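You operate a simulated robot arm through the tools that you are given. There is no shell and no other tool. Be economical: measure what you need, move in short steps, check, and stop when the job is done.

The job below is to be done with a simulated two-armed robot. You get a single attempt, and the scene is never put back.

## Task
Wipe up the spill on the top of the folding table with the yellow cloth and put it back.
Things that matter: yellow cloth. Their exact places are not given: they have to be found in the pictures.

The check looks at the end state, three seconds after you hand in, the way a careful person would. Anything else that was tipped, shoved, dropped, spilled or broken makes it a failure. Flat cloth is picked up by pressing the open fingertips on it (5 to 10 N) and closing them slowly along it; thin cloth reads only 2 to 8 mm in the jaws.

## Robot
Two 7-joint arms with two-finger parallel grippers on one trunk, on a base that drives. Base frame: it is fixed to the floor where the robot stands at the start and does not move with it; the origin is under the middle of the robot, x ahead of it, y to its left, z up; the surface under the hand at the start is at about z = 740. Units: mm, rad, N and s.
The left shoulder is at the start at [20, 170, 1053], the right one opposite. With the tool pointing down near the work surface each hand reaches from about 220 to 680 mm from the robot's upright axis, wherever it stands, measured 20 degrees to its own side. Places, roughly: yellow cloth [600, 0, 700]. Payload 3.8 kg a hand.
The tool frame of a hand sits at the grasp point between the pads (the TCP): z along the fingers, y along the line on which they close. The tips reach 30 mm beyond it. The gripper opens to 110 mm. The fingers are 20 mm wide and 10 mm thick; the gripper's body (48 by 112 mm) begins 55 mm behind the TCP.
Orientation is that of the tool frame in the base frame, as a unit quaternion [x, y, z, w]. With the fingers straight down and closing along the base's y, the tool's x points along the base's -x, its y along +y and its z along -z.

## Interface
- The arms move only by the tool play_rows. It takes "left_steps", "right_steps" or both (then of equal length, played together; a hand with none holds still); each is a list of rows, each a list of 7 numbers: the shift along the base's x, y, z in cm, then the turn, a rotation vector about the base's x, y, z in rad, then the finger opening in cm, from 0 to 11. In form: [[tx, ty, tz, ax, ay, az, jaw], ...]. A call has 1 to 10 rows; each row shifts and turns the commanded pose from where the row before left it. A row lasts 0.2 s, in which the tool goes at most 50 mm and 0.15 rad; a call with a longer step from one row to the next is refused whole, and so is a gripper value outside its range. A pose out of reach is approached as far as the arm can. The call stops where the force on the tool passes 40 N (or 10 N more than at its start, if that is more) or the arm is blocked; 0.2 s more then pass. The fingers move at their own pace (about 72 mm/s each) and stop on an object; they squeeze with about 21 N. The grip force told is the motor's: it shows also when the fingers shut on nothing. Time passes only in rows, and 0.2 s behind the last, so rows that do not move let the fingers close. It gives the time, the measured TCP pose, the force on the tool (base axes), the opening and the grip force at its end, in the units of the frame above (readings bear some noise), with the torque about the TCP (base axes, N m) and any sound that the robot's microphone picked up.
- Cameras (640 x 400 px; columns grow to the right, rows downward): "scene" is now at [104.1, 27.2, 1206.7]; the picture's right is [0.31, -0.95, 0.00], its down [-0.52, -0.17, -0.83] and it looks along [0.79, 0.26, -0.55] (base axes); focal length 246 px, centre (320, 200). "left" rides on the left gripper at [72, -17, -103] in its tool frame; the picture's right is [0.23, 0.97, 0.00], its down [-0.76, 0.18, -0.62] and it looks along [-0.61, 0.14, 0.78] (tool axes); focal length 222 px, centre (320, 200). "right" rides on the right gripper at [72, 17, -103] in its tool frame; the picture's right is [-0.23, 0.97, 0.00], its down [-0.76, -0.18, -0.62] and it looks along [-0.61, -0.14, 0.78] (tool axes); focal length 222 px, centre (320, 200).
- grab_frame(camera): a new picture of that camera. No time passes.
- slide_trunk(by): slides the trunk up (or, below 0, down) by that many mm; the arms and the scene camera ride with it, the base frame stays. It gives what a move gives, with no picture.
- base_move(legs): drives the robot by 1 to 6 legs, each [ahead, turn to the left] in mm and rad, along the robot's own axes; the way and the turn of a leg run together, so that a leg with both is an arc; at most 1500 mm and 3.142 rad a leg. The arms and the cameras ride along, it lands a little off, and it stops where it bumps. It gives what a move gives.
- head_to(pan, tilt): turns the head with the scene camera to pan (to the left, within 1.396 rad either way) and tilt (down, from -0.506 to 1.204), counted from straight ahead of the robot. It gives what a move gives.
- pixel_to_xyz(camera, pixels): for up to 12 pixels [column, row] of the newest picture of that camera ("zoom" is the newest enlarged one), the place [x, y, z] in the base frame of the surface seen there, good to about 2 mm. No time passes.
- inspect(camera, box): a new picture of the part [left, top, right, bottom] of that camera's present view, enlarged. No time passes.
- close_job(): hands the job in; it is judged then, once.

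Keep the steps short. Do not move on a guess: measure, check each grasp and each placing, and mend mistakes. In all there are 80 turns and 78 pictures (those below and enlarged ones count). Leave the grippers open and the arms clear of the work at the hand-in unless told otherwise, and finish with a single line.

The tools are called after "Call:" by a JSON object that holds its "name" and its "arguments". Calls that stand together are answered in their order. play_rows: Moves the arms, as the interface text tells. Its arguments: {"type":"object","properties":{"left_steps":{"type":"array","items":{"type":"array","items":{"type":"number"}}},"right_steps":{"type":"array","items":{"type":"array","items":{"type":"number"}}}},"required":[]} The other tools are called the same way: slide_trunk (by) slides the trunk up or down; base_move (legs) drives the base; head_to (pan, tilt) turns the head that bears the scene camera; grab_frame (camera) takes a picture; pixel_to_xyz (camera, pixels) gives the place of the surface under pixels of a picture; inspect (camera, box) takes an enlarged picture of a part of a camera's view; close_job () hands the job in.

At the start:

```text
time: 0.0
left_tcp_pos: [422.7, 366.7, 1029.6]
left_tcp_rot: [-0.001, 1.0, 0.0, 0.0]
left_wrist_force: [-0.9, 0.6, -0.2]
left_ft_torque: [-0.02, 0.02, -0.02]
left_finger_gap: 110.0
left_grip_force: 0.0
right_tcp_pos: [420.3, -19.8, 1021.4]
right_tcp_rot: [0.0, 1.0, 0.0, 0.0]
right_wrist_force: [-0.5, 0.3, 0.0]
right_ft_torque: [-0.01, 0.0, -0.02]
right_finger_gap: 109.9
right_grip_force: 0.1
trunk travel left (down, up): [-150.0, 420.0]
robot x, y, heading: [-1.2, 2.7, -0.003]
head pan, tilt: [0.316, 0.585]
```

scene: 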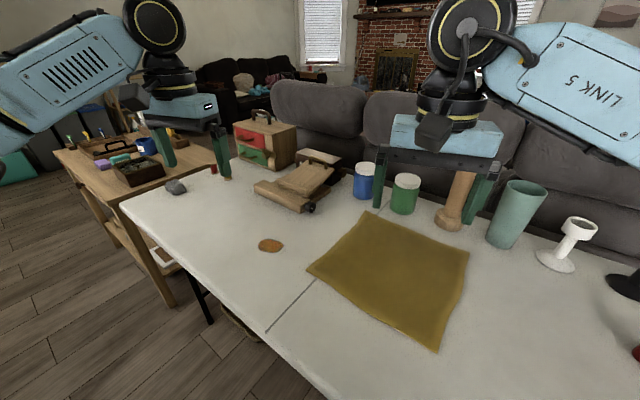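
right: 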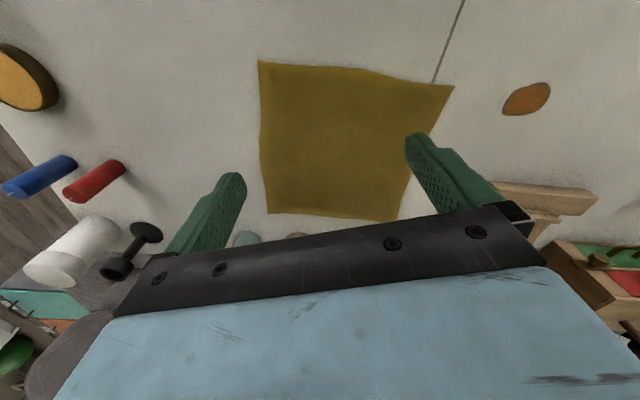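
left: 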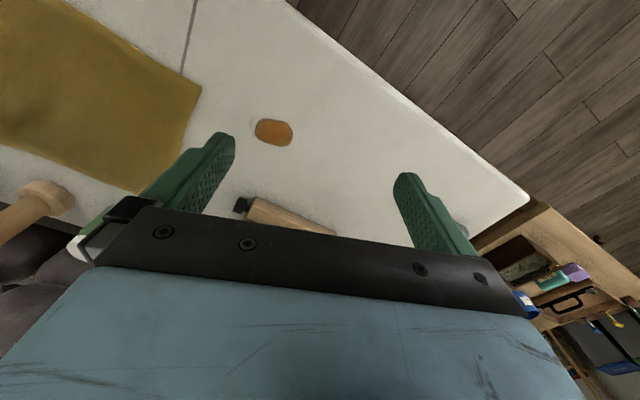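

I see the yellow cloth around (390,280) and an orange-brown spot, probably the spill, at (270,245). I'll measure both now.

Call:
{"name": "pixel_to_xyz", "arguments": {"camera": "scene", "pixels": [[270, 245], [258, 245], [283, 245], [270, 239], [270, 252], [367, 211], [469, 252], [437, 352], [306, 268], [390, 280], [300, 300], [240, 210]]}}

Call:
{"name": "inspect", "arguments": {"camera": "scene", "box": [200, 170, 500, 370]}}

```text
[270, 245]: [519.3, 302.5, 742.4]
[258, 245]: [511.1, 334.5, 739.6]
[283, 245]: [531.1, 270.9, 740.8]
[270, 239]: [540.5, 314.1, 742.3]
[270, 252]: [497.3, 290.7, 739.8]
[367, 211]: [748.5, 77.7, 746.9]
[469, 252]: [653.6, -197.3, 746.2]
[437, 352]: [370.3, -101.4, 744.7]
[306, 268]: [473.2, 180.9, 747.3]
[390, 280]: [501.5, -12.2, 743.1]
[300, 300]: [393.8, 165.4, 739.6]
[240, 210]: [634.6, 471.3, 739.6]
```

```text
2.00 times, centred on (350, 270) of scene
```

zoom: 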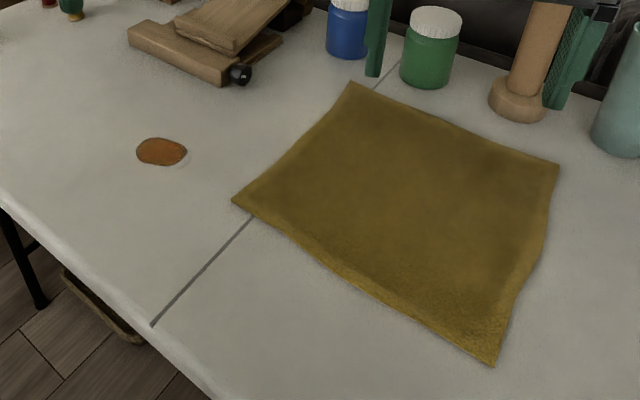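

The spill is at about (519,303), roughly 65 x 50 mm, on a table top at z≈740. The cloth corners are about (748,78), (654,-197), (370,-101) and (473,181). Next I'll measure the things beyond the cloth, to see where its far corner can go.

Call:
{"name": "pixel_to_xyz", "arguments": {"camera": "scene", "pixels": [[303, 211], [256, 192], [315, 205], [365, 197], [358, 193], [402, 212], [390, 205], [450, 226], [500, 243], [175, 190], [335, 187], [280, 203]]}}

Call:
{"name": "inspect", "arguments": {"camera": "scene", "box": [230, 130, 390, 230]}}

```text
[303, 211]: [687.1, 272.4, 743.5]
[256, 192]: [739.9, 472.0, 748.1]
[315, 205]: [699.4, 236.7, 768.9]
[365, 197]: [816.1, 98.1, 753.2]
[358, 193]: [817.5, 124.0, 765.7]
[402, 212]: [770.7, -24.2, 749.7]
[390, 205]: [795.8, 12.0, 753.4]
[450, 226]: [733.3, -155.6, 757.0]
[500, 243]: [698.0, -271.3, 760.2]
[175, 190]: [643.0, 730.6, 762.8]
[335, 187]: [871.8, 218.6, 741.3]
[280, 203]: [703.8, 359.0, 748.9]
```

```text
4.00 times, centred on (310, 180) of scene
```

zoom: 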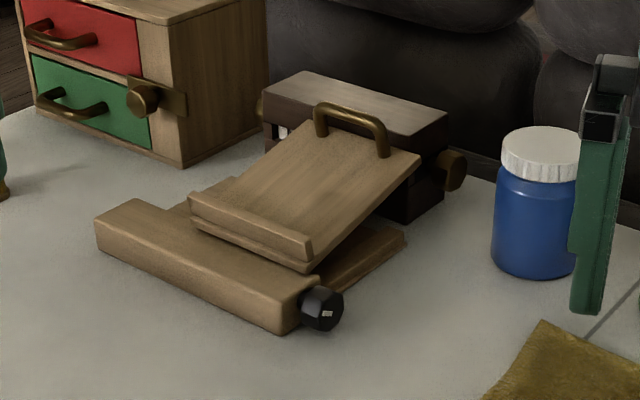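

The wooden holder's corner is at (687,272), so the cloth's far corner has to stay below x≈670 while I wipe. My plan:
- Pinch the cloth near its left edge with the left hand at (605,95), and near its right edge with the right hand at (528,-111).
- Move both hands together so the left fingertips press the cloth onto the spill.
- Rub, then carry the cloth back.

First I'll bring both hands above those points with the jaws at 40 mm.

Call:
{"name": "play_rows", "arguments": {"left_steps": [[1.823, -2.717, -1.8, 0, 0, 0, 4], [1.823, -2.717, -1.8, 0, 0, 0, 4], [1.823, -2.717, -1.8, 0, 0, 0, 4], [1.823, -2.717, -1.8, 0, 0, 0, 4], [1.823, -2.717, -1.8, 0, 0, 0, 4], [1.823, -2.717, -1.8, 0, 0, 0, 4], [1.823, -2.717, -1.8, 0, 0, 0, 4], [1.823, -2.717, -1.8, 0, 0, 0, 4], [1.823, -2.717, -1.8, 0, 0, 0, 4], [1.823, -2.717, -1.8, 0, 0, 0, 4]], "right_steps": [[1.077, -0.912, -1.72, 0, 0, 0, 4], [1.077, -0.912, -1.72, 0, 0, 0, 4], [1.077, -0.912, -1.72, 0, 0, 0, 4], [1.077, -0.912, -1.72, 0, 0, 0, 4], [1.077, -0.912, -1.72, 0, 0, 0, 4], [1.077, -0.912, -1.72, 0, 0, 0, 4], [1.077, -0.912, -1.72, 0, 0, 0, 4], [1.077, -0.912, -1.72, 0, 0, 0, 4], [1.077, -0.912, -1.72, 0, 0, 0, 4], [1.077, -0.912, -1.72, 0, 0, 0, 4]]}}

Call:
{"name": "grab_frame", "arguments": {"camera": "scene"}}

```text
time: 2.2
left_tcp_pos: [606.2, 92.8, 848.0]
left_tcp_rot: [-0.001, 1.0, 0.0, 0.0]
left_wrist_force: [-0.6, -0.2, -0.1]
left_ft_torque: [0.01, -0.01, -0.01]
left_finger_gap: 40.0
left_grip_force: 0.0
right_tcp_pos: [528.6, -110.1, 850.8]
right_tcp_rot: [0.0, 1.0, 0.001, 0.0]
right_wrist_force: [0.3, 0.0, 0.7]
right_ft_torque: [0.0, -0.01, 0.01]
right_finger_gap: 39.8
right_grip_force: 0.0
trunk travel left (down, up): [-150.0, 420.0]
robot x, y, heading: [-1.1, -0.6, 0.004]
head pan, tilt: [0.316, 0.585]
```

```text
72 pictures are left
```

scene: 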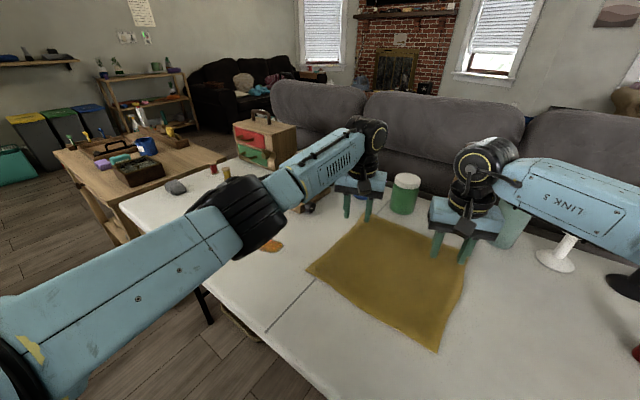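

Both hands are in place, about 78 mm above contact. I'll lower them most of the way, to TCP z≈780.

Call:
{"name": "play_rows", "arguments": {"left_steps": [[0, 0, -2.2, 0, 0, 0, 4], [0, 0, -2.2, 0, 0, 0, 4], [0, 0, -2.2, 0, 0, 0, 4], [0, 0, 0, 0, 0, 0, 4]], "right_steps": [[0, 0, -2.3, 0, 0, 0, 4], [0, 0, -2.3, 0, 0, 0, 4], [0, 0, -2.3, 0, 0, 0, 4], [0, 0, 0, 0, 0, 0, 4]]}}

Call:
{"name": "grab_frame", "arguments": {"camera": "left"}}

Call:
{"name": "grab_frame", "arguments": {"camera": "right"}}

```text
time: 3.2
left_tcp_pos: [603.4, 93.9, 782.4]
left_tcp_rot: [0.0, 1.0, -0.001, 0.001]
left_wrist_force: [-0.4, -0.5, 0.1]
left_ft_torque: [0.0, 0.03, -0.01]
left_finger_gap: 40.1
left_grip_force: 0.1
right_tcp_pos: [526.9, -112.1, 780.4]
right_tcp_rot: [0.0, 1.0, -0.001, 0.0]
right_wrist_force: [0.2, -0.6, 0.0]
right_ft_torque: [0.01, 0.01, -0.01]
right_finger_gap: 39.8
right_grip_force: 0.0
trunk travel left (down, up): [-150.0, 420.0]
robot x, y, heading: [-0.7, 1.4, 0.003]
head pan, tilt: [0.316, 0.585]
```

```text
71 pictures are left
```

left: 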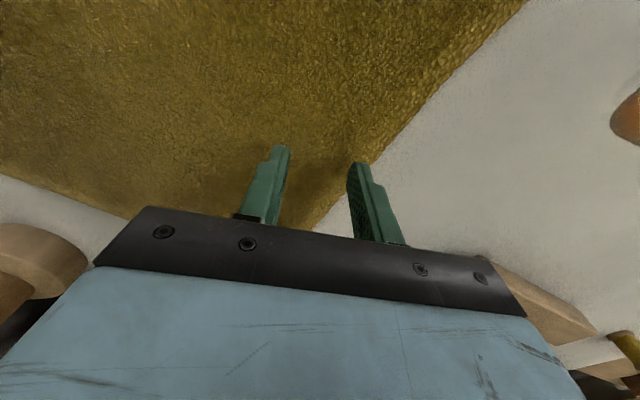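

```text
70 pictures are left
```

right: 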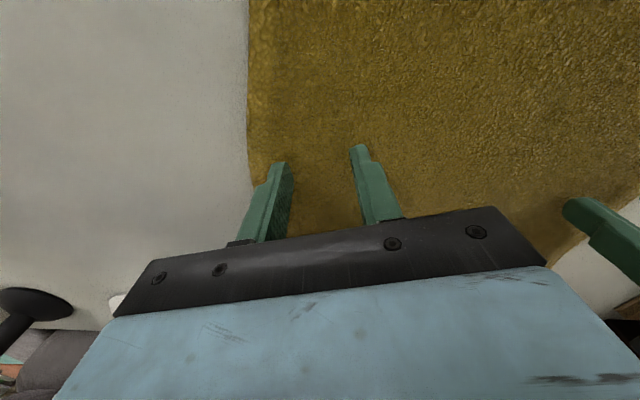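

The left hand's outer fingertip at (355,165) sits right on the cloth's edge. I'll shift the left hand 12 mm inward and the right hand 5 mm inward, then lower gently to touch.

Call:
{"name": "play_rows", "arguments": {"left_steps": [[0, -1.2, 0, 0, 0, 0, 4], [0, 0, -0.4, 0, 0, 0, 4], [0, 0, -0.3, 0, 0, 0, 4], [0, 0, -0.2, 0, 0, 0, 4], [0, 0, 0, 0, 0, 0, 4]], "right_steps": [[0, 0.5, 0, 0, 0, 0, 4], [0, 0, -0.4, 0, 0, 0, 4], [0, 0, -0.2, 0, 0, 0, 4], [0, 0, -0.1, 0, 0, 0, 4], [0, 0, 0, 0, 0, 0, 4]]}}

```text
time: 4.4
left_tcp_pos: [605.1, 81.9, 774.9]
left_tcp_rot: [0.0, 1.0, 0.0, 0.0]
left_wrist_force: [-0.4, 1.0, 2.0]
left_ft_torque: [0.0, 0.0, 0.0]
left_finger_gap: 39.9
left_grip_force: 0.1
right_tcp_pos: [528.8, -106.6, 774.9]
right_tcp_rot: [0.0, 1.0, 0.0, -0.001]
right_wrist_force: [0.4, 0.1, 1.7]
right_ft_torque: [0.02, -0.01, 0.0]
right_finger_gap: 40.2
right_grip_force: 0.1
trunk travel left (down, up): [-150.0, 420.0]
robot x, y, heading: [1.2, 1.1, 0.0]
head pan, tilt: [0.316, 0.585]
```

Both hands are just touching, at about 2 N. I'll lower a little more to reach 5–10 N.

Call:
{"name": "play_rows", "arguments": {"left_steps": [[0, 0, -0.2, 0, 0, 0, 4], [0, 0, 0, 0, 0, 0, 4]], "right_steps": [[0, 0, -0.2, 0, 0, 0, 4], [0, 0, 0, 0, 0, 0, 4]]}}

```text
time: 5.0
left_tcp_pos: [606.4, 83.2, 774.3]
left_tcp_rot: [0.001, 1.0, 0.0, 0.001]
left_wrist_force: [0.7, 2.0, 5.8]
left_ft_torque: [0.08, -0.03, 0.01]
left_finger_gap: 39.9
left_grip_force: 0.0
right_tcp_pos: [528.7, -106.0, 773.4]
right_tcp_rot: [0.0, 1.0, 0.001, 0.001]
right_wrist_force: [0.3, 0.2, 7.9]
right_ft_torque: [-0.03, -0.02, 0.03]
right_finger_gap: 39.8
right_grip_force: 0.1
trunk travel left (down, up): [-150.0, 420.0]
robot x, y, heading: [-3.1, -0.8, -0.005]
head pan, tilt: [0.316, 0.585]
```

The presses read 5.8 and 7.9 N. I'll close both jaws slowly along the cloth.

Call:
{"name": "play_rows", "arguments": {"left_steps": [[0, 0, -0.05, 0, 0, 0, 3.5], [0, 0, 0, 0, 0, 0, 3], [0, 0, 0, 0, 0, 0, 2.5], [0, 0, 0, 0, 0, 0, 2], [0, 0, 0, 0, 0, 0, 1.5], [0, 0, 0, 0, 0, 0, 1], [0, 0, 0, 0, 0, 0, 0.5], [0, 0, 0, 0, 0, 0, 0], [0, 0, 0, 0, 0, 0, 0], [0, 0, 0, 0, 0, 0, 0]], "right_steps": [[0, 0, 0, 0, 0, 0, 3.5], [0, 0, 0, 0, 0, 0, 3], [0, 0, 0, 0, 0, 0, 2.5], [0, 0, 0, 0, 0, 0, 2], [0, 0, 0, 0, 0, 0, 1.5], [0, 0, 0, 0, 0, 0, 1], [0, 0, 0, 0, 0, 0, 0.5], [0, 0, 0, 0, 0, 0, 0], [0, 0, 0, 0, 0, 0, 0], [0, 0, 0, 0, 0, 0, 0]]}}

Call:
{"name": "grab_frame", "arguments": {"camera": "left"}}

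Call:
{"name": "grab_frame", "arguments": {"camera": "right"}}

```text
time: 7.2
left_tcp_pos: [604.3, 81.3, 773.4]
left_tcp_rot: [0.0, 1.0, -0.001, 0.002]
left_wrist_force: [-4.1, -9.5, 9.3]
left_ft_torque: [-0.28, 0.08, 0.0]
left_finger_gap: 4.9
left_grip_force: 21.5
right_tcp_pos: [528.8, -105.2, 773.7]
right_tcp_rot: [-0.001, 1.0, 0.001, 0.0]
right_wrist_force: [4.4, 9.6, 9.5]
right_ft_torque: [0.24, -0.16, -0.04]
right_finger_gap: 4.8
right_grip_force: 21.0
trunk travel left (down, up): [-150.0, 420.0]
robot x, y, heading: [1.4, -2.8, -0.001]
head pan, tilt: [0.316, 0.585]
```

```text
69 pictures are left
```

left: 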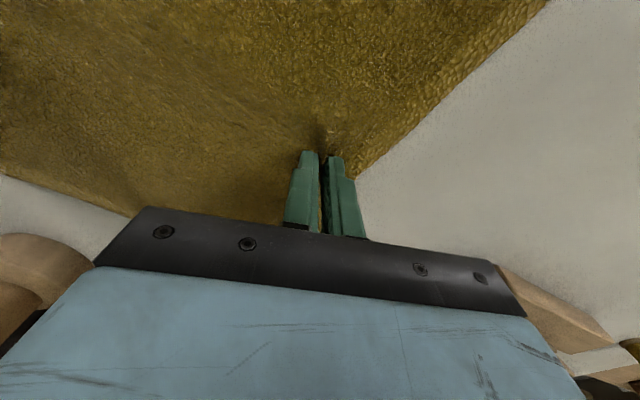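

```text
68 pictures are left
```

right: 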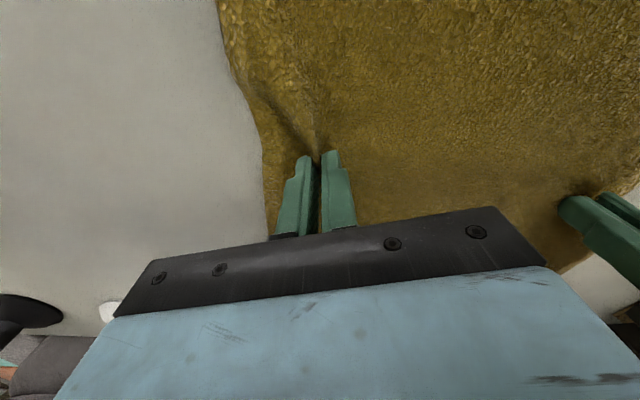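

Both hands hold the cloth: the gaps read 4.9 and 4.8 mm, and about 10 N pulls between them. I'll lift 30 mm, ease the tension by 8 mm, and go towards -x first to keep clear of the wooden holder.

Call:
{"name": "play_rows", "arguments": {"left_steps": [[0, -0.4, 1.0, 0, 0, 0, 0], [0, -0.4, 1.0, 0, 0, 0, 0], [0, 0, 1.0, 0, 0, 0, 0], [-2.2, 0, 0, 0, 0, 0, 0], [-2.2, 0, 0, 0, 0, 0, 0], [-2.2, 0, 0, 0, 0, 0, 0], [-2.2, 0, 0, 0, 0, 0, 0], [0, 0, 0, 0, 0, 0, 0]], "right_steps": [[0, 0, 1.0, 0, 0, 0, 0], [0, 0, 1.0, 0, 0, 0, 0], [0, 0, 1.0, 0, 0, 0, 0], [-2.2, 0, 0, 0, 0, 0, 0], [-2.2, 0, 0, 0, 0, 0, 0], [-2.2, 0, 0, 0, 0, 0, 0], [-2.2, 0, 0, 0, 0, 0, 0], [0, 0, 0, 0, 0, 0, 0]]}}

Call:
{"name": "grab_frame", "arguments": {"camera": "scene"}}

```text
time: 9.0
left_tcp_pos: [515.1, 73.8, 803.0]
left_tcp_rot: [-0.001, 1.0, 0.0, 0.0]
left_wrist_force: [-0.2, -2.3, 0.5]
left_ft_torque: [-0.08, 0.01, -0.06]
left_finger_gap: 4.5
left_grip_force: 21.0
right_tcp_pos: [439.4, -105.8, 802.7]
right_tcp_rot: [0.001, 1.0, 0.001, 0.0]
right_wrist_force: [0.5, 2.2, 0.3]
right_ft_torque: [0.04, -0.01, 0.02]
right_finger_gap: 4.7
right_grip_force: 21.2
trunk travel left (down, up): [-150.0, 420.0]
robot x, y, heading: [-0.1, -0.7, -0.003]
head pan, tilt: [0.316, 0.585]
```

```text
67 pictures are left
```

scene: 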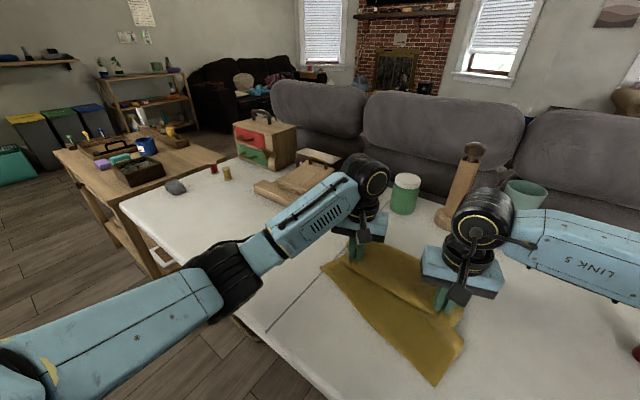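

The cloth came along cleanly. Next I'll carry both hands 220 mm towards +y, over the spill.

Call:
{"name": "play_rows", "arguments": {"left_steps": [[0, 2.8, 0, 0, 0, 0, 0], [0, 2.8, 0, 0, 0, 0, 0], [0, 2.8, 0, 0, 0, 0, 0], [0, 2.8, 0, 0, 0, 0, 0], [0, 2.8, 0, 0, 0, 0, 0], [0, 2.8, 0, 0, 0, 0, 0], [0, 2.8, 0, 0, 0, 0, 0], [0, 2.6, 0, 0, 0, 0, 0], [0, 0, 0, 0, 0, 0, 0]], "right_steps": [[0, 2.8, 0, 0, 0, 0, 0], [0, 2.8, 0, 0, 0, 0, 0], [0, 2.8, 0, 0, 0, 0, 0], [0, 2.8, 0, 0, 0, 0, 0], [0, 2.8, 0, 0, 0, 0, 0], [0, 2.8, 0, 0, 0, 0, 0], [0, 2.8, 0, 0, 0, 0, 0], [0, 2.6, 0, 0, 0, 0, 0], [0, 0, 0, 0, 0, 0, 0]]}}

Call:
{"name": "grab_frame", "arguments": {"camera": "scene"}}

Call:
{"name": "grab_frame", "arguments": {"camera": "left"}}

```text
time: 11.0
left_tcp_pos: [517.1, 296.1, 802.8]
left_tcp_rot: [0.0, 1.0, 0.0, 0.0]
left_wrist_force: [-0.7, -1.1, 0.3]
left_ft_torque: [-0.07, 0.01, 0.01]
left_finger_gap: 4.2
left_grip_force: 20.6
right_tcp_pos: [441.6, 116.5, 801.3]
right_tcp_rot: [0.0, 1.0, 0.0, 0.001]
right_wrist_force: [0.4, 1.8, -0.2]
right_ft_torque: [0.07, -0.05, 0.0]
right_finger_gap: 4.6
right_grip_force: 21.2
trunk travel left (down, up): [-150.0, 420.0]
robot x, y, heading: [-4.9, -1.5, 0.0]
head pan, tilt: [0.316, 0.585]
```

```text
66 pictures are left
```

scene: 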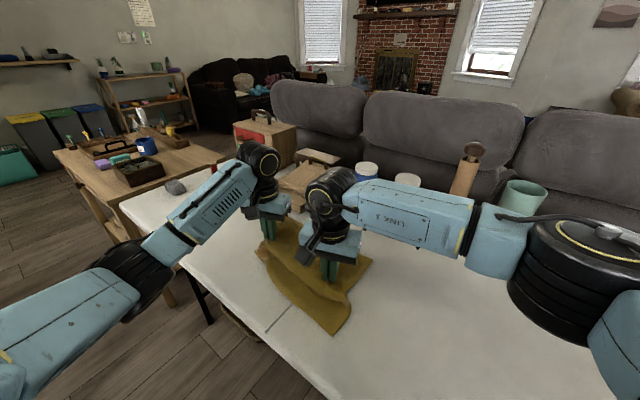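

```text
65 pictures are left
```

left: 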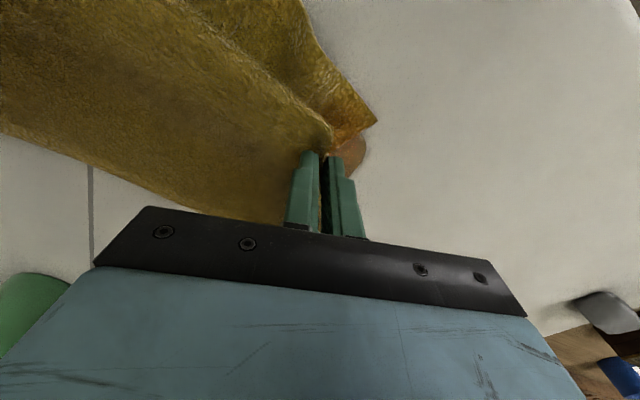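

The spill still shows beyond the fingertips at (355,150). I'll shift both hands 10 mm further towards +y and lower the left hand to press the cloth down, with the right hand following.

Call:
{"name": "play_rows", "arguments": {"left_steps": [[0, 1.0, 0, 0, 0, 0, 0], [0, 0, -1.0, 0, 0, 0, 0], [0, 0, -1.0, 0, 0, 0, 0], [0, 0, -0.5, 0, 0, 0, 0], [0, 0, -0.3, 0, 0, 0, 0], [0, 0, -0.2, 0, 0, 0, 0], [0, 0, 0, 0, 0, 0, 0]], "right_steps": [[0, 1.0, 0, 0, 0, 0, 0], [0, 0, -0.7, 0, 0, 0, 0], [0, 0, -0.7, 0, 0, 0, 0], [0, 0, -0.5, 0, 0, 0, 0], [0, 0, 0, 0, 0, 0, 0], [0, 0, 0, 0, 0, 0, 0], [0, 0, 0, 0, 0, 0, 0]]}}

```text
time: 12.6
left_tcp_pos: [518.2, 305.5, 781.0]
left_tcp_rot: [0.0, 1.0, -0.001, 0.006]
left_wrist_force: [-8.0, -2.8, 20.1]
left_ft_torque: [-0.28, 0.23, -0.09]
left_finger_gap: 4.4
left_grip_force: 21.5
right_tcp_pos: [441.1, 128.0, 784.1]
right_tcp_rot: [0.0, 1.0, 0.001, 0.001]
right_wrist_force: [0.6, 2.9, 0.4]
right_ft_torque: [0.08, -0.07, -0.01]
right_finger_gap: 4.5
right_grip_force: 21.3
trunk travel left (down, up): [-150.0, 420.0]
robot x, y, heading: [0.1, -0.4, -0.001]
head pan, tilt: [0.316, 0.585]
stopped in row 7 (left hand): the force on the tool passed its limit at 41 N (the readings are from after the stop); the commanded pose is now the measured one
```

The left hand presses at z=781 through bunched cloth, with 20 N. I'll ease up 3 mm and rub ±30 mm along y with both hands.

Call:
{"name": "play_rows", "arguments": {"left_steps": [[0, 0, 0, 0, 0, 0, 0], [0, 1.2, 0.1, 0, 0, 0, 0], [0, 1.2, 0, 0, 0, 0, 0], [0, 1.0, 0, 0, 0, 0, 0], [0, -1.7, 0, 0, 0, 0, 0], [0, -1.7, 0, 0, 0, 0, 0], [0, -1.7, 0, 0, 0, 0, 0], [0, -1.5, 0, 0, 0, 0, 0], [0, 0, 0, 0, 0, 0, 0]], "right_steps": [[0, 0, 0, 0, 0, 0, 0], [0, 1.2, 0, 0, 0, 0, 0], [0, 1.2, 0, 0, 0, 0, 0], [0, 1.0, 0, 0, 0, 0, 0], [0, -1.7, 0, 0, 0, 0, 0], [0, -1.7, 0, 0, 0, 0, 0], [0, -1.7, 0, 0, 0, 0, 0], [0, -1.5, 0, 0, 0, 0, 0], [0, 0, 0, 0, 0, 0, 0]]}}

Call:
{"name": "grab_frame", "arguments": {"camera": "left"}}

Call:
{"name": "grab_frame", "arguments": {"camera": "scene"}}

```text
time: 14.6
left_tcp_pos: [517.7, 275.3, 779.1]
left_tcp_rot: [-0.001, 1.0, 0.0, 0.005]
left_wrist_force: [-1.7, 4.2, 22.2]
left_ft_torque: [-0.05, 0.08, 0.02]
left_finger_gap: 4.2
left_grip_force: 21.2
right_tcp_pos: [439.9, 95.4, 783.5]
right_tcp_rot: [0.0, 1.0, 0.001, 0.001]
right_wrist_force: [1.4, 4.5, 1.9]
right_ft_torque: [0.1, -0.03, 0.01]
right_finger_gap: 4.5
right_grip_force: 21.1
trunk travel left (down, up): [-150.0, 420.0]
robot x, y, heading: [1.3, 0.7, -0.001]
head pan, tilt: [0.316, 0.585]
```

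```text
64 pictures are left
```

left: 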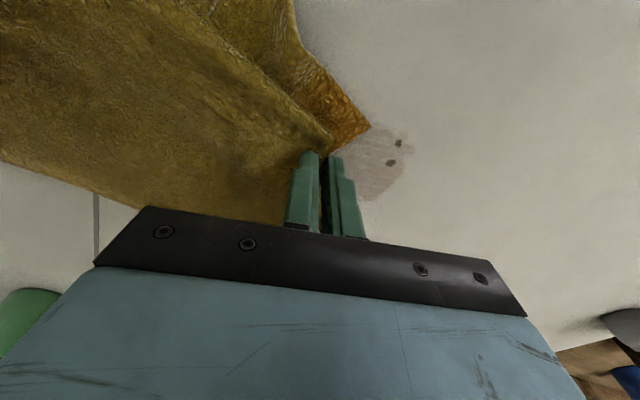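

```text
63 pictures are left
```

scene: 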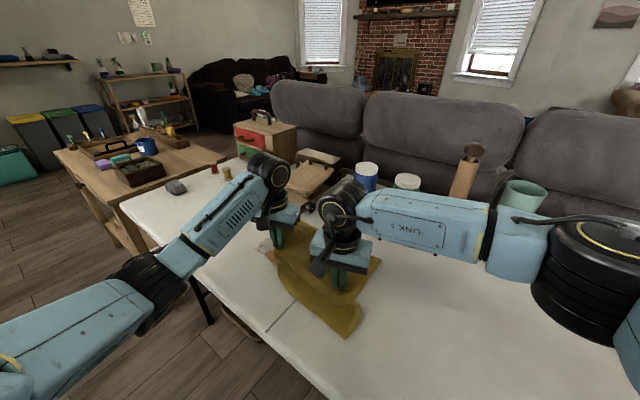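

The wiping works: only a pale smear with two dark specks is left, near (395,155). I'll measure where it lies.

Call:
{"name": "inspect", "arguments": {"camera": "left", "box": [280, 80, 480, 220]}}

Call:
{"name": "pixel_to_xyz", "arguments": {"camera": "left", "pixels": [[398, 143], [390, 163], [412, 140], [405, 175], [375, 198], [375, 125]]}}

```text
2.86 times, centred on (380, 150) of left
```

zoom: 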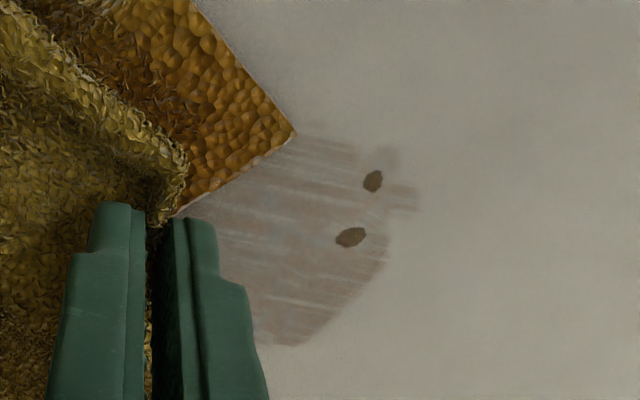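

```text
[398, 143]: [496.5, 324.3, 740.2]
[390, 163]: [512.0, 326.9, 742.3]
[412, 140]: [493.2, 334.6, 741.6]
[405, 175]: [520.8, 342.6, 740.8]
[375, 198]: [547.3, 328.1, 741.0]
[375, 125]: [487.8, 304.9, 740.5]
```

The smear spans x 488–550 and y up to about 342. I'll make more strokes, first along x=500.

Call:
{"name": "play_rows", "arguments": {"left_steps": [[-1.8, 0, 0, 0, 0, 0, 0], [0, 1.8, 0, 0, 0, 0, 0], [0, 1.8, 0, 0, 0, 0, 0], [0, 1.8, 0, 0, 0, 0, 0], [0, 1.6, 0, 0, 0, 0, 0], [0, -1.8, 0, 0, 0, 0, 0], [0, -1.8, 0, 0, 0, 0, 0], [0, -1.8, 0, 0, 0, 0, 0], [0, -1.6, 0, 0, 0, 0, 0], [0, 0, 0, 0, 0, 0, 0]], "right_steps": [[-1.8, 0, 0, 0, 0, 0, 0], [0, 1.8, 0, 0, 0, 0, 0], [0, 1.8, 0, 0, 0, 0, 0], [0, 1.8, 0, 0, 0, 0, 0], [0, 1.6, 0, 0, 0, 0, 0], [0, -1.8, 0, 0, 0, 0, 0], [0, -1.8, 0, 0, 0, 0, 0], [0, -1.8, 0, 0, 0, 0, 0], [0, -1.6, 0, 0, 0, 0, 0], [0, 0, 0, 0, 0, 0, 0]]}}

Call:
{"name": "inspect", "arguments": {"camera": "left", "box": [280, 80, 480, 220]}}

```text
time: 16.8
left_tcp_pos: [502.0, 276.5, 778.4]
left_tcp_rot: [-0.001, 1.0, 0.0, 0.006]
left_wrist_force: [-3.2, 5.5, 27.8]
left_ft_torque: [-0.03, 0.09, 0.05]
left_finger_gap: 4.4
left_grip_force: 21.0
right_tcp_pos: [423.9, 91.4, 783.8]
right_tcp_rot: [0.0, 1.0, 0.0, 0.0]
right_wrist_force: [2.1, 6.1, 0.6]
right_ft_torque: [0.19, -0.05, -0.02]
right_finger_gap: 4.5
right_grip_force: 21.2
trunk travel left (down, up): [-150.0, 420.0]
robot x, y, heading: [-2.2, 2.0, -0.004]
head pan, tilt: [0.316, 0.585]
```

```text
2.86 times, centred on (380, 150) of left
```

zoom: 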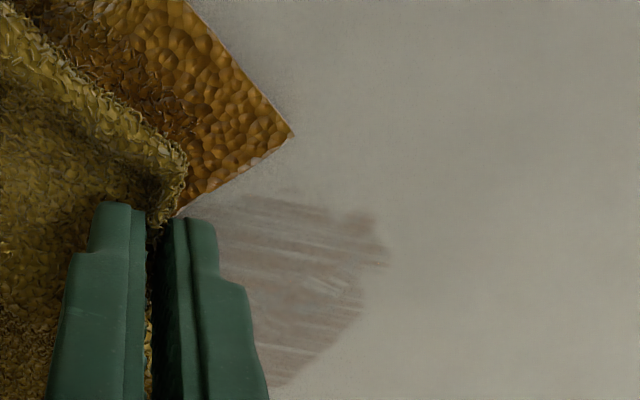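

The specks are gone and the smear is fading. I'll keep rubbing along x=515.

Call:
{"name": "play_rows", "arguments": {"left_steps": [[1.3, 0, 0.05, 0, 0, 0, 0], [0, 1.8, 0, 0, 0, 0, 0], [0, 1.8, 0, 0, 0, 0, 0], [0, 1.8, 0, 0, 0, 0, 0], [0, 1.6, 0, 0, 0, 0, 0], [0, -1.8, 0, 0, 0, 0, 0], [0, -1.8, 0, 0, 0, 0, 0], [0, -1.8, 0, 0, 0, 0, 0], [0, -1.6, 0, 0, 0, 0, 0], [0, 0, 0, 0, 0, 0, 0]], "right_steps": [[1.3, 0, 0, 0, 0, 0, 0], [0, 1.8, 0, 0, 0, 0, 0], [0, 1.8, 0, 0, 0, 0, 0], [0, 1.8, 0, 0, 0, 0, 0], [0, 1.6, 0, 0, 0, 0, 0], [0, -1.8, 0, 0, 0, 0, 0], [0, -1.8, 0, 0, 0, 0, 0], [0, -1.8, 0, 0, 0, 0, 0], [0, -1.6, 0, 0, 0, 0, 0], [0, 0, 0, 0, 0, 0, 0]]}}

Call:
{"name": "inspect", "arguments": {"camera": "left", "box": [280, 80, 480, 220]}}

Call:
{"name": "grab_frame", "arguments": {"camera": "scene"}}

```text
time: 19.0
left_tcp_pos: [510.8, 274.9, 780.6]
left_tcp_rot: [-0.001, 1.0, -0.001, 0.005]
left_wrist_force: [-2.3, 5.4, 20.4]
left_ft_torque: [0.06, 0.07, -0.01]
left_finger_gap: 4.3
left_grip_force: 21.3
right_tcp_pos: [435.7, 95.0, 783.6]
right_tcp_rot: [-0.001, 1.0, 0.001, 0.001]
right_wrist_force: [0.6, 1.7, 0.0]
right_ft_torque: [0.11, -0.03, -0.01]
right_finger_gap: 4.2
right_grip_force: 20.9
trunk travel left (down, up): [-150.0, 420.0]
robot x, y, heading: [-0.2, -1.3, -0.0]
head pan, tilt: [0.316, 0.585]
```

```text
2.86 times, centred on (380, 150) of left
```

zoom: 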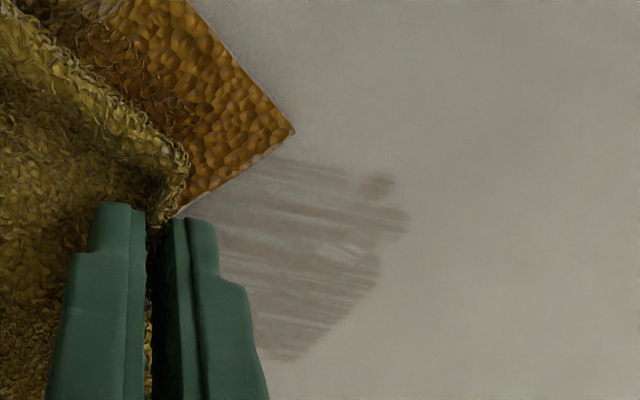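

```text
59 pictures are left
```

scene: 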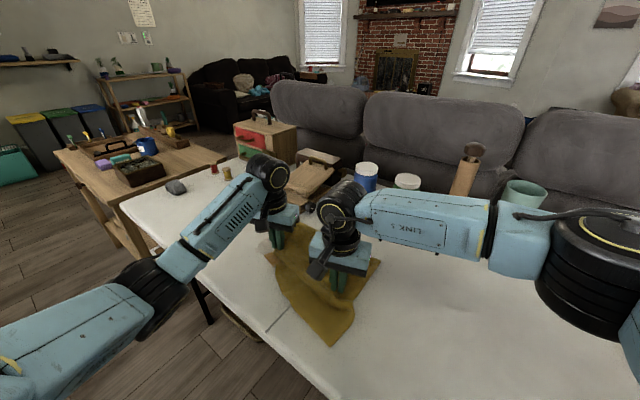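

The smear keeps getting lighter. I'll carry on with longer strokes, at x≈525 and x≈540.

Call:
{"name": "play_rows", "arguments": {"left_steps": [[1.4, 0, -0.05, 0, 0, 0, 0], [0, 2.5, 0, 0, 0, 0, 0], [0, 2.5, 0, 0, 0, 0, 0], [0, 2.5, 0, 0, 0, 0, 0], [1.2, 0, 0, 0, 0, 0, 0], [0, -2.5, 0, 0, 0, 0, 0], [0, -2.5, 0, 0, 0, 0, 0], [0, -2.5, 0, 0, 0, 0, 0], [0, 0, 0, 0, 0, 0, 0]], "right_steps": [[1.4, 0, 0, 0, 0, 0, 0], [0, 2.5, 0, 0, 0, 0, 0], [0, 2.5, 0, 0, 0, 0, 0], [0, 2.5, 0, 0, 0, 0, 0], [1.2, 0, 0, 0, 0, 0, 0], [0, -2.5, 0, 0, 0, 0, 0], [0, -2.5, 0, 0, 0, 0, 0], [0, -2.5, 0, 0, 0, 0, 0], [0, 0, 0, 0, 0, 0, 0]]}}

Call:
{"name": "play_rows", "arguments": {"left_steps": [[-1.5, 0, 0, 0, 0, 0, 0], [0, 2.5, 0, 0, 0, 0, 0], [0, 2.5, 0, 0, 0, 0, 0], [0, 2.5, 0, 0, 0, 0, 0], [-1.8, 0, 0, 0, 0, 0, 0], [0, -2.5, 0, 0, 0, 0, 0], [0, -2.5, 0, 0, 0, 0, 0], [0, -2.5, 0, 0, 0, 0, 0], [0, 0, 0, 0, 0, 0, 0]], "right_steps": [[-1.5, 0, 0, 0, 0, 0, 0], [0, 2.5, 0, 0, 0, 0, 0], [0, 2.5, 0, 0, 0, 0, 0], [0, 2.5, 0, 0, 0, 0, 0], [-1.8, 0, 0, 0, 0, 0, 0], [0, -2.5, 0, 0, 0, 0, 0], [0, -2.5, 0, 0, 0, 0, 0], [0, -2.5, 0, 0, 0, 0, 0], [0, 0, 0, 0, 0, 0, 0]]}}

Call:
{"name": "inspect", "arguments": {"camera": "left", "box": [280, 80, 480, 220]}}

```text
time: 21.0
left_tcp_pos: [540.1, 272.9, 779.7]
left_tcp_rot: [0.0, 1.0, 0.0, 0.006]
left_wrist_force: [-3.6, -2.2, 27.5]
left_ft_torque: [-0.26, 0.07, 0.04]
left_finger_gap: 4.4
left_grip_force: 21.0
right_tcp_pos: [464.7, 85.8, 782.3]
right_tcp_rot: [-0.001, 1.0, 0.001, 0.001]
right_wrist_force: [3.7, 10.5, -0.6]
right_ft_torque: [0.4, -0.1, 0.01]
right_finger_gap: 4.6
right_grip_force: 20.5
right hand out of reach, approached as far as the arm can: row 5
trunk travel left (down, up): [-150.0, 420.0]
robot x, y, heading: [-1.4, 1.7, -0.001]
head pan, tilt: [0.316, 0.585]
```

```text
time: 23.0
left_tcp_pos: [506.5, 272.5, 780.2]
left_tcp_rot: [-0.001, 1.0, -0.001, 0.006]
left_wrist_force: [-3.4, 0.1, 21.3]
left_ft_torque: [-0.13, 0.09, 0.01]
left_finger_gap: 4.5
left_grip_force: 20.8
right_tcp_pos: [433.4, 85.1, 781.0]
right_tcp_rot: [0.001, 1.0, 0.0, 0.001]
right_wrist_force: [3.3, 8.0, -0.1]
right_ft_torque: [0.28, -0.08, -0.03]
right_finger_gap: 4.7
right_grip_force: 21.3
trunk travel left (down, up): [-150.0, 420.0]
robot x, y, heading: [1.8, -0.4, -0.001]
head pan, tilt: [0.316, 0.585]
```

```text
2.86 times, centred on (380, 150) of left
```

zoom: 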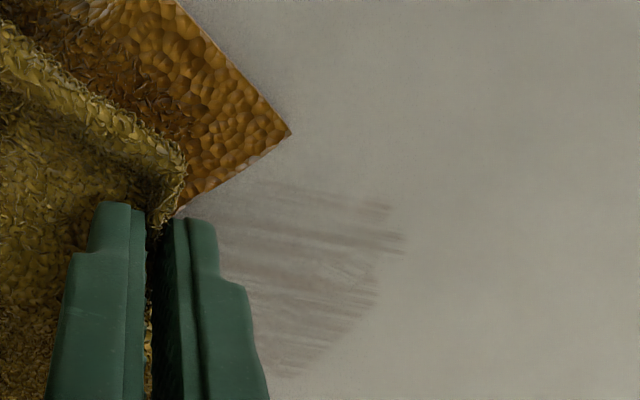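

It is fading steadily. I'll ease the right hand 7 mm back in, since it dropped behind once, and repeat the passes over y 275–345.

Call:
{"name": "play_rows", "arguments": {"left_steps": [[-0.5, 0, 0, 0, 0, 0, 0], [0, 2.3, 0, 0, 0, 0, 0], [0, 2.4, 0, 0, 0, 0, 0], [0, 2.3, 0, 0, 0, 0, 0], [1.2, 0, 0, 0, 0, 0, 0], [0, -2.3, 0, 0, 0, 0, 0], [0, -2.4, 0, 0, 0, 0, 0], [0, -2.3, 0, 0, 0, 0, 0], [0, 0, 0, 0, 0, 0, 0]], "right_steps": [[-0.5, 0.7, 0, 0, 0, 0, 0], [0, 2.3, 0, 0, 0, 0, 0], [0, 2.4, 0, 0, 0, 0, 0], [0, 2.3, 0, 0, 0, 0, 0], [1.2, 0, 0, 0, 0, 0, 0], [0, -2.3, 0, 0, 0, 0, 0], [0, -2.4, 0, 0, 0, 0, 0], [0, -2.3, 0, 0, 0, 0, 0], [0, 0, 0, 0, 0, 0, 0]]}}

Call:
{"name": "play_rows", "arguments": {"left_steps": [[0.9, 0, 0, 0, 0, 0, 0], [0, 2.3, 0, 0, 0, 0, 0], [0, 2.4, 0, 0, 0, 0, 0], [0, 2.3, 0, 0, 0, 0, 0], [1.2, 0, 0, 0, 0, 0, 0], [0, -2.3, 0, 0, 0, 0, 0], [0, -2.4, 0, 0, 0, 0, 0], [0, -2.3, 0, 0, 0, 0, 0], [0, 0, 0, 0, 0, 0, 0]], "right_steps": [[0.9, 0, 0, 0, 0, 0, 0], [0, 2.3, 0, 0, 0, 0, 0], [0, 2.4, 0, 0, 0, 0, 0], [0, 2.3, 0, 0, 0, 0, 0], [1.2, 0, 0, 0, 0, 0, 0], [0, -2.3, 0, 0, 0, 0, 0], [0, -2.4, 0, 0, 0, 0, 0], [0, -2.3, 0, 0, 0, 0, 0], [0, 0, 0, 0, 0, 0, 0]]}}

Call:
{"name": "inspect", "arguments": {"camera": "left", "box": [280, 80, 480, 220]}}

```text
time: 25.0
left_tcp_pos: [514.3, 274.8, 779.1]
left_tcp_rot: [-0.001, 1.0, 0.0, 0.007]
left_wrist_force: [-2.2, 8.2, 32.8]
left_ft_torque: [-0.03, 0.05, 0.02]
left_finger_gap: 4.3
left_grip_force: 20.6
right_tcp_pos: [439.7, 90.6, 783.9]
right_tcp_rot: [0.001, 1.0, 0.0, 0.001]
right_wrist_force: [1.4, 5.2, 0.6]
right_ft_torque: [0.18, -0.08, 0.01]
right_finger_gap: 4.9
right_grip_force: 20.6
trunk travel left (down, up): [-150.0, 420.0]
robot x, y, heading: [-0.5, -0.6, -0.0]
head pan, tilt: [0.316, 0.585]
```

```text
time: 27.0
left_tcp_pos: [533.9, 273.8, 780.8]
left_tcp_rot: [-0.001, 1.0, -0.001, 0.006]
left_wrist_force: [-0.5, 5.2, 21.6]
left_ft_torque: [-0.02, -0.02, 0.04]
left_finger_gap: 4.5
left_grip_force: 20.4
right_tcp_pos: [461.1, 92.9, 780.0]
right_tcp_rot: [0.0, 1.0, -0.001, 0.0]
right_wrist_force: [0.6, 3.2, 0.2]
right_ft_torque: [0.09, 0.0, 0.01]
right_finger_gap: 4.4
right_grip_force: 20.7
trunk travel left (down, up): [-150.0, 420.0]
robot x, y, heading: [-1.0, -0.2, 0.0]
head pan, tilt: [0.316, 0.585]
```

```text
2.86 times, centred on (380, 150) of left
```

zoom: 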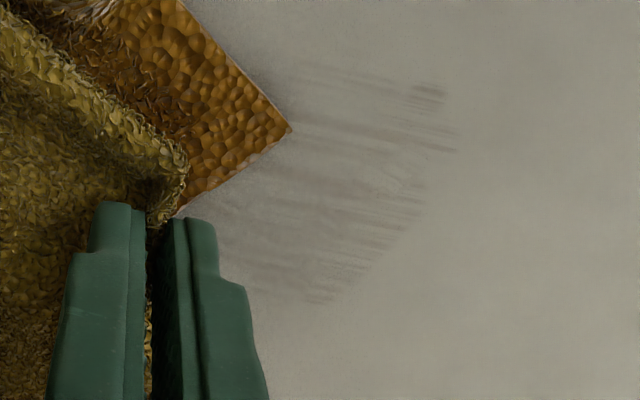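

It is nearly gone. I'll find the faint edges of what's left so the strokes cover them.

Call:
{"name": "pixel_to_xyz", "arguments": {"camera": "zoom", "pixels": [[430, 95], [458, 145], [320, 300], [300, 70], [410, 220]]}}

Call:
{"name": "play_rows", "arguments": {"left_steps": [[-1.0, 0, 0, 0, 0, 0, 0], [0, 2.3, 0, 0, 0, 0, 0], [0, 2.4, 0, 0, 0, 0, 0], [0, 2.3, 0, 0, 0, 0, 0], [-1.0, 0, 0, 0, 0, 0, 0], [0, -2.3, 0, 0, 0, 0, 0], [0, -2.4, 0, 0, 0, 0, 0], [0, -2.3, 0, 0, 0, 0, 0], [0, 0, 0, 0, 0, 0, 0]], "right_steps": [[-1.0, 0, 0, 0, 0, 0, 0], [0, 2.3, 0, 0, 0, 0, 0], [0, 2.4, 0, 0, 0, 0, 0], [0, 2.3, 0, 0, 0, 0, 0], [-1.0, 0, 0, 0, 0, 0, 0], [0, -2.3, 0, 0, 0, 0, 0], [0, -2.4, 0, 0, 0, 0, 0], [0, -2.3, 0, 0, 0, 0, 0], [0, 0, 0, 0, 0, 0, 0]]}}

Call:
{"name": "play_rows", "arguments": {"left_steps": [[-1.0, 0, 0, 0, 0, 0, 0], [0, 2.4, 0, 0, 0, 0, 0], [0, 2.4, 0, 0, 0, 0, 0], [0, 2.4, 0, 0, 0, 0, 0], [-1.0, 0, 0, 0, 0, 0, 0], [0, -2.4, 0, 0, 0, 0, 0], [0, -2.4, 0, 0, 0, 0, 0], [0, -2.4, 0, 0, 0, 0, 0], [0, 0, 0, 0, 0, 0, 0]], "right_steps": [[-1.0, 0, 0, 0, 0, 0, 0], [0, 2.4, 0, 0, 0, 0, 0], [0, 2.4, 0, 0, 0, 0, 0], [0, 2.4, 0, 0, 0, 0, 0], [-1.0, 0, 0, 0, 0, 0, 0], [0, -2.4, 0, 0, 0, 0, 0], [0, -2.4, 0, 0, 0, 0, 0], [0, -2.4, 0, 0, 0, 0, 0], [0, 0, 0, 0, 0, 0, 0]]}}

Call:
{"name": "inspect", "arguments": {"camera": "left", "box": [280, 80, 480, 220]}}

```text
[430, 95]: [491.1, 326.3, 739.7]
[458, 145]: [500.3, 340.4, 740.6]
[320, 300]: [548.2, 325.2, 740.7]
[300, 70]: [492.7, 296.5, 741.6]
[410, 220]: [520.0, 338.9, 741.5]
```

```text
time: 29.0
left_tcp_pos: [513.2, 273.5, 781.0]
left_tcp_rot: [0.0, 1.0, -0.001, 0.003]
left_wrist_force: [-1.9, 3.0, 16.3]
left_ft_torque: [0.03, 0.07, -0.02]
left_finger_gap: 4.3
left_grip_force: 20.8
right_tcp_pos: [442.5, 91.6, 782.4]
right_tcp_rot: [0.0, 1.0, -0.001, 0.001]
right_wrist_force: [0.9, 2.7, 0.7]
right_ft_torque: [0.09, -0.04, -0.04]
right_finger_gap: 4.5
right_grip_force: 21.3
trunk travel left (down, up): [-150.0, 420.0]
robot x, y, heading: [1.2, 2.1, -0.001]
head pan, tilt: [0.316, 0.585]
```

```text
time: 31.0
left_tcp_pos: [492.9, 273.4, 777.8]
left_tcp_rot: [-0.001, 1.0, -0.001, 0.006]
left_wrist_force: [-1.3, 8.9, 28.8]
left_ft_torque: [0.09, 0.06, -0.03]
left_finger_gap: 4.3
left_grip_force: 21.1
right_tcp_pos: [421.0, 93.8, 779.8]
right_tcp_rot: [0.0, 1.0, 0.0, 0.001]
right_wrist_force: [0.7, 2.2, -0.4]
right_ft_torque: [0.08, -0.05, 0.01]
right_finger_gap: 4.4
right_grip_force: 21.0
trunk travel left (down, up): [-150.0, 420.0]
robot x, y, heading: [0.4, 1.8, 0.001]
head pan, tilt: [0.316, 0.585]
```

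```text
2.86 times, centred on (380, 150) of left
```

zoom: 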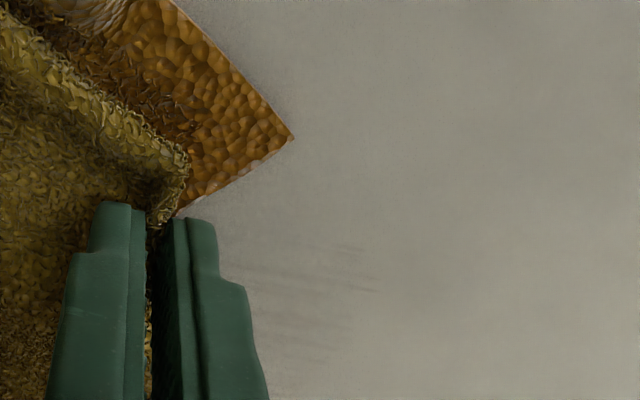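

It's almost invisible now. I'll do two more passes at x≈505–540, also running lower in y to cover the spill's start.

Call:
{"name": "play_rows", "arguments": {"left_steps": [[1.3, 0, 0, 0, 0, 0, 0], [0, 2.4, 0, 0, 0, 0, 0], [0, 2.4, 0, 0, 0, 0, 0], [0, 2.4, 0, 0, 0, 0, 0], [1.2, 0, 0, 0, 0, 0, 0], [0, -2.9, 0, 0, 0, 0, 0], [0, -2.9, 0, 0, 0, 0, 0], [0, -2.9, 0, 0, 0, 0, 0], [0, 0, 0, 0, 0, 0, 0]], "right_steps": [[1.3, 0, 0, 0, 0, 0, 0], [0, 2.4, 0, 0, 0, 0, 0], [0, 2.4, 0, 0, 0, 0, 0], [0, 2.4, 0, 0, 0, 0, 0], [1.2, 0, 0, 0, 0, 0, 0], [0, -2.9, 0, 0, 0, 0, 0], [0, -2.9, 0, 0, 0, 0, 0], [0, -2.9, 0, 0, 0, 0, 0], [0, 0, 0, 0, 0, 0, 0]]}}

Call:
{"name": "play_rows", "arguments": {"left_steps": [[1.2, 0, 0, 0, 0, 0, 0], [0, 2.8, 0, 0, 0, 0, 0], [0, 2.8, 0, 0, 0, 0, 0], [0, 2.8, 0, 0, 0, 0, 0], [1.2, 0, 0, 0, 0, 0, 0], [0, -2.9, 0, 0, 0, 0, 0], [0, -2.9, 0, 0, 0, 0, 0], [0, -2.9, 0, 0, 0, 0, 0], [0, 0, 0, 0, 0, 0, 0]], "right_steps": [[1.2, 0, 0, 0, 0, 0, 0], [0, 2.8, 0, 0, 0, 0, 0], [0, 2.8, 0, 0, 0, 0, 0], [0, 2.8, 0, 0, 0, 0, 0], [1.2, 0, 0, 0, 0, 0, 0], [0, -2.9, 0, 0, 0, 0, 0], [0, -2.9, 0, 0, 0, 0, 0], [0, -2.9, 0, 0, 0, 0, 0], [0, 0, 0, 0, 0, 0, 0]]}}

Call:
{"name": "inspect", "arguments": {"camera": "left", "box": [280, 80, 480, 220]}}

Call:
{"name": "grab_frame", "arguments": {"camera": "scene"}}

```text
time: 33.0
left_tcp_pos: [519.8, 258.3, 779.6]
left_tcp_rot: [-0.001, 1.0, -0.001, 0.007]
left_wrist_force: [-0.1, 7.7, 28.5]
left_ft_torque: [-0.01, -0.01, 0.01]
left_finger_gap: 4.2
left_grip_force: 20.9
right_tcp_pos: [444.7, 78.2, 783.3]
right_tcp_rot: [0.001, 1.0, 0.0, 0.001]
right_wrist_force: [0.5, 1.9, 0.3]
right_ft_torque: [0.09, -0.06, -0.02]
right_finger_gap: 4.1
right_grip_force: 21.1
trunk travel left (down, up): [-150.0, 420.0]
robot x, y, heading: [-0.3, 0.5, -0.002]
head pan, tilt: [0.316, 0.585]
```

```text
time: 35.0
left_tcp_pos: [544.5, 254.4, 779.8]
left_tcp_rot: [-0.002, 1.0, -0.001, 0.006]
left_wrist_force: [-3.6, 1.8, 19.1]
left_ft_torque: [-0.07, 0.04, -0.02]
left_finger_gap: 4.4
left_grip_force: 21.1
right_tcp_pos: [472.3, 73.2, 782.5]
right_tcp_rot: [0.001, 1.0, 0.0, 0.001]
right_wrist_force: [1.3, 3.6, 0.5]
right_ft_torque: [0.14, -0.06, -0.04]
right_finger_gap: 4.2
right_grip_force: 21.1
trunk travel left (down, up): [-150.0, 420.0]
robot x, y, heading: [0.7, -1.3, 0.002]
head pan, tilt: [0.316, 0.585]
```

```text
2.86 times, centred on (380, 150) of left
```

zoom: 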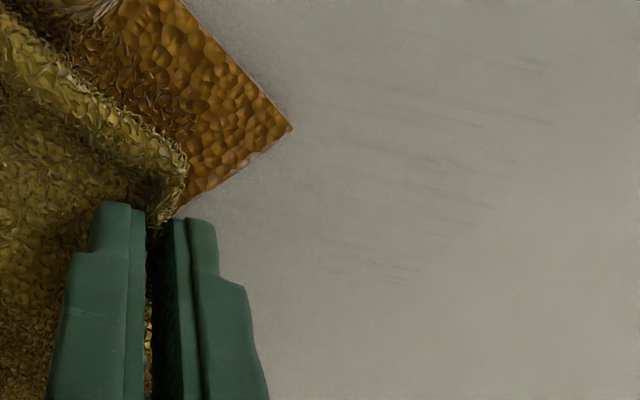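

```text
54 pictures are left
```

scene: 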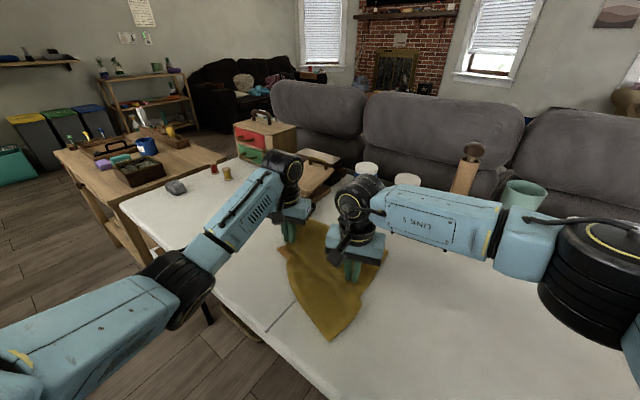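

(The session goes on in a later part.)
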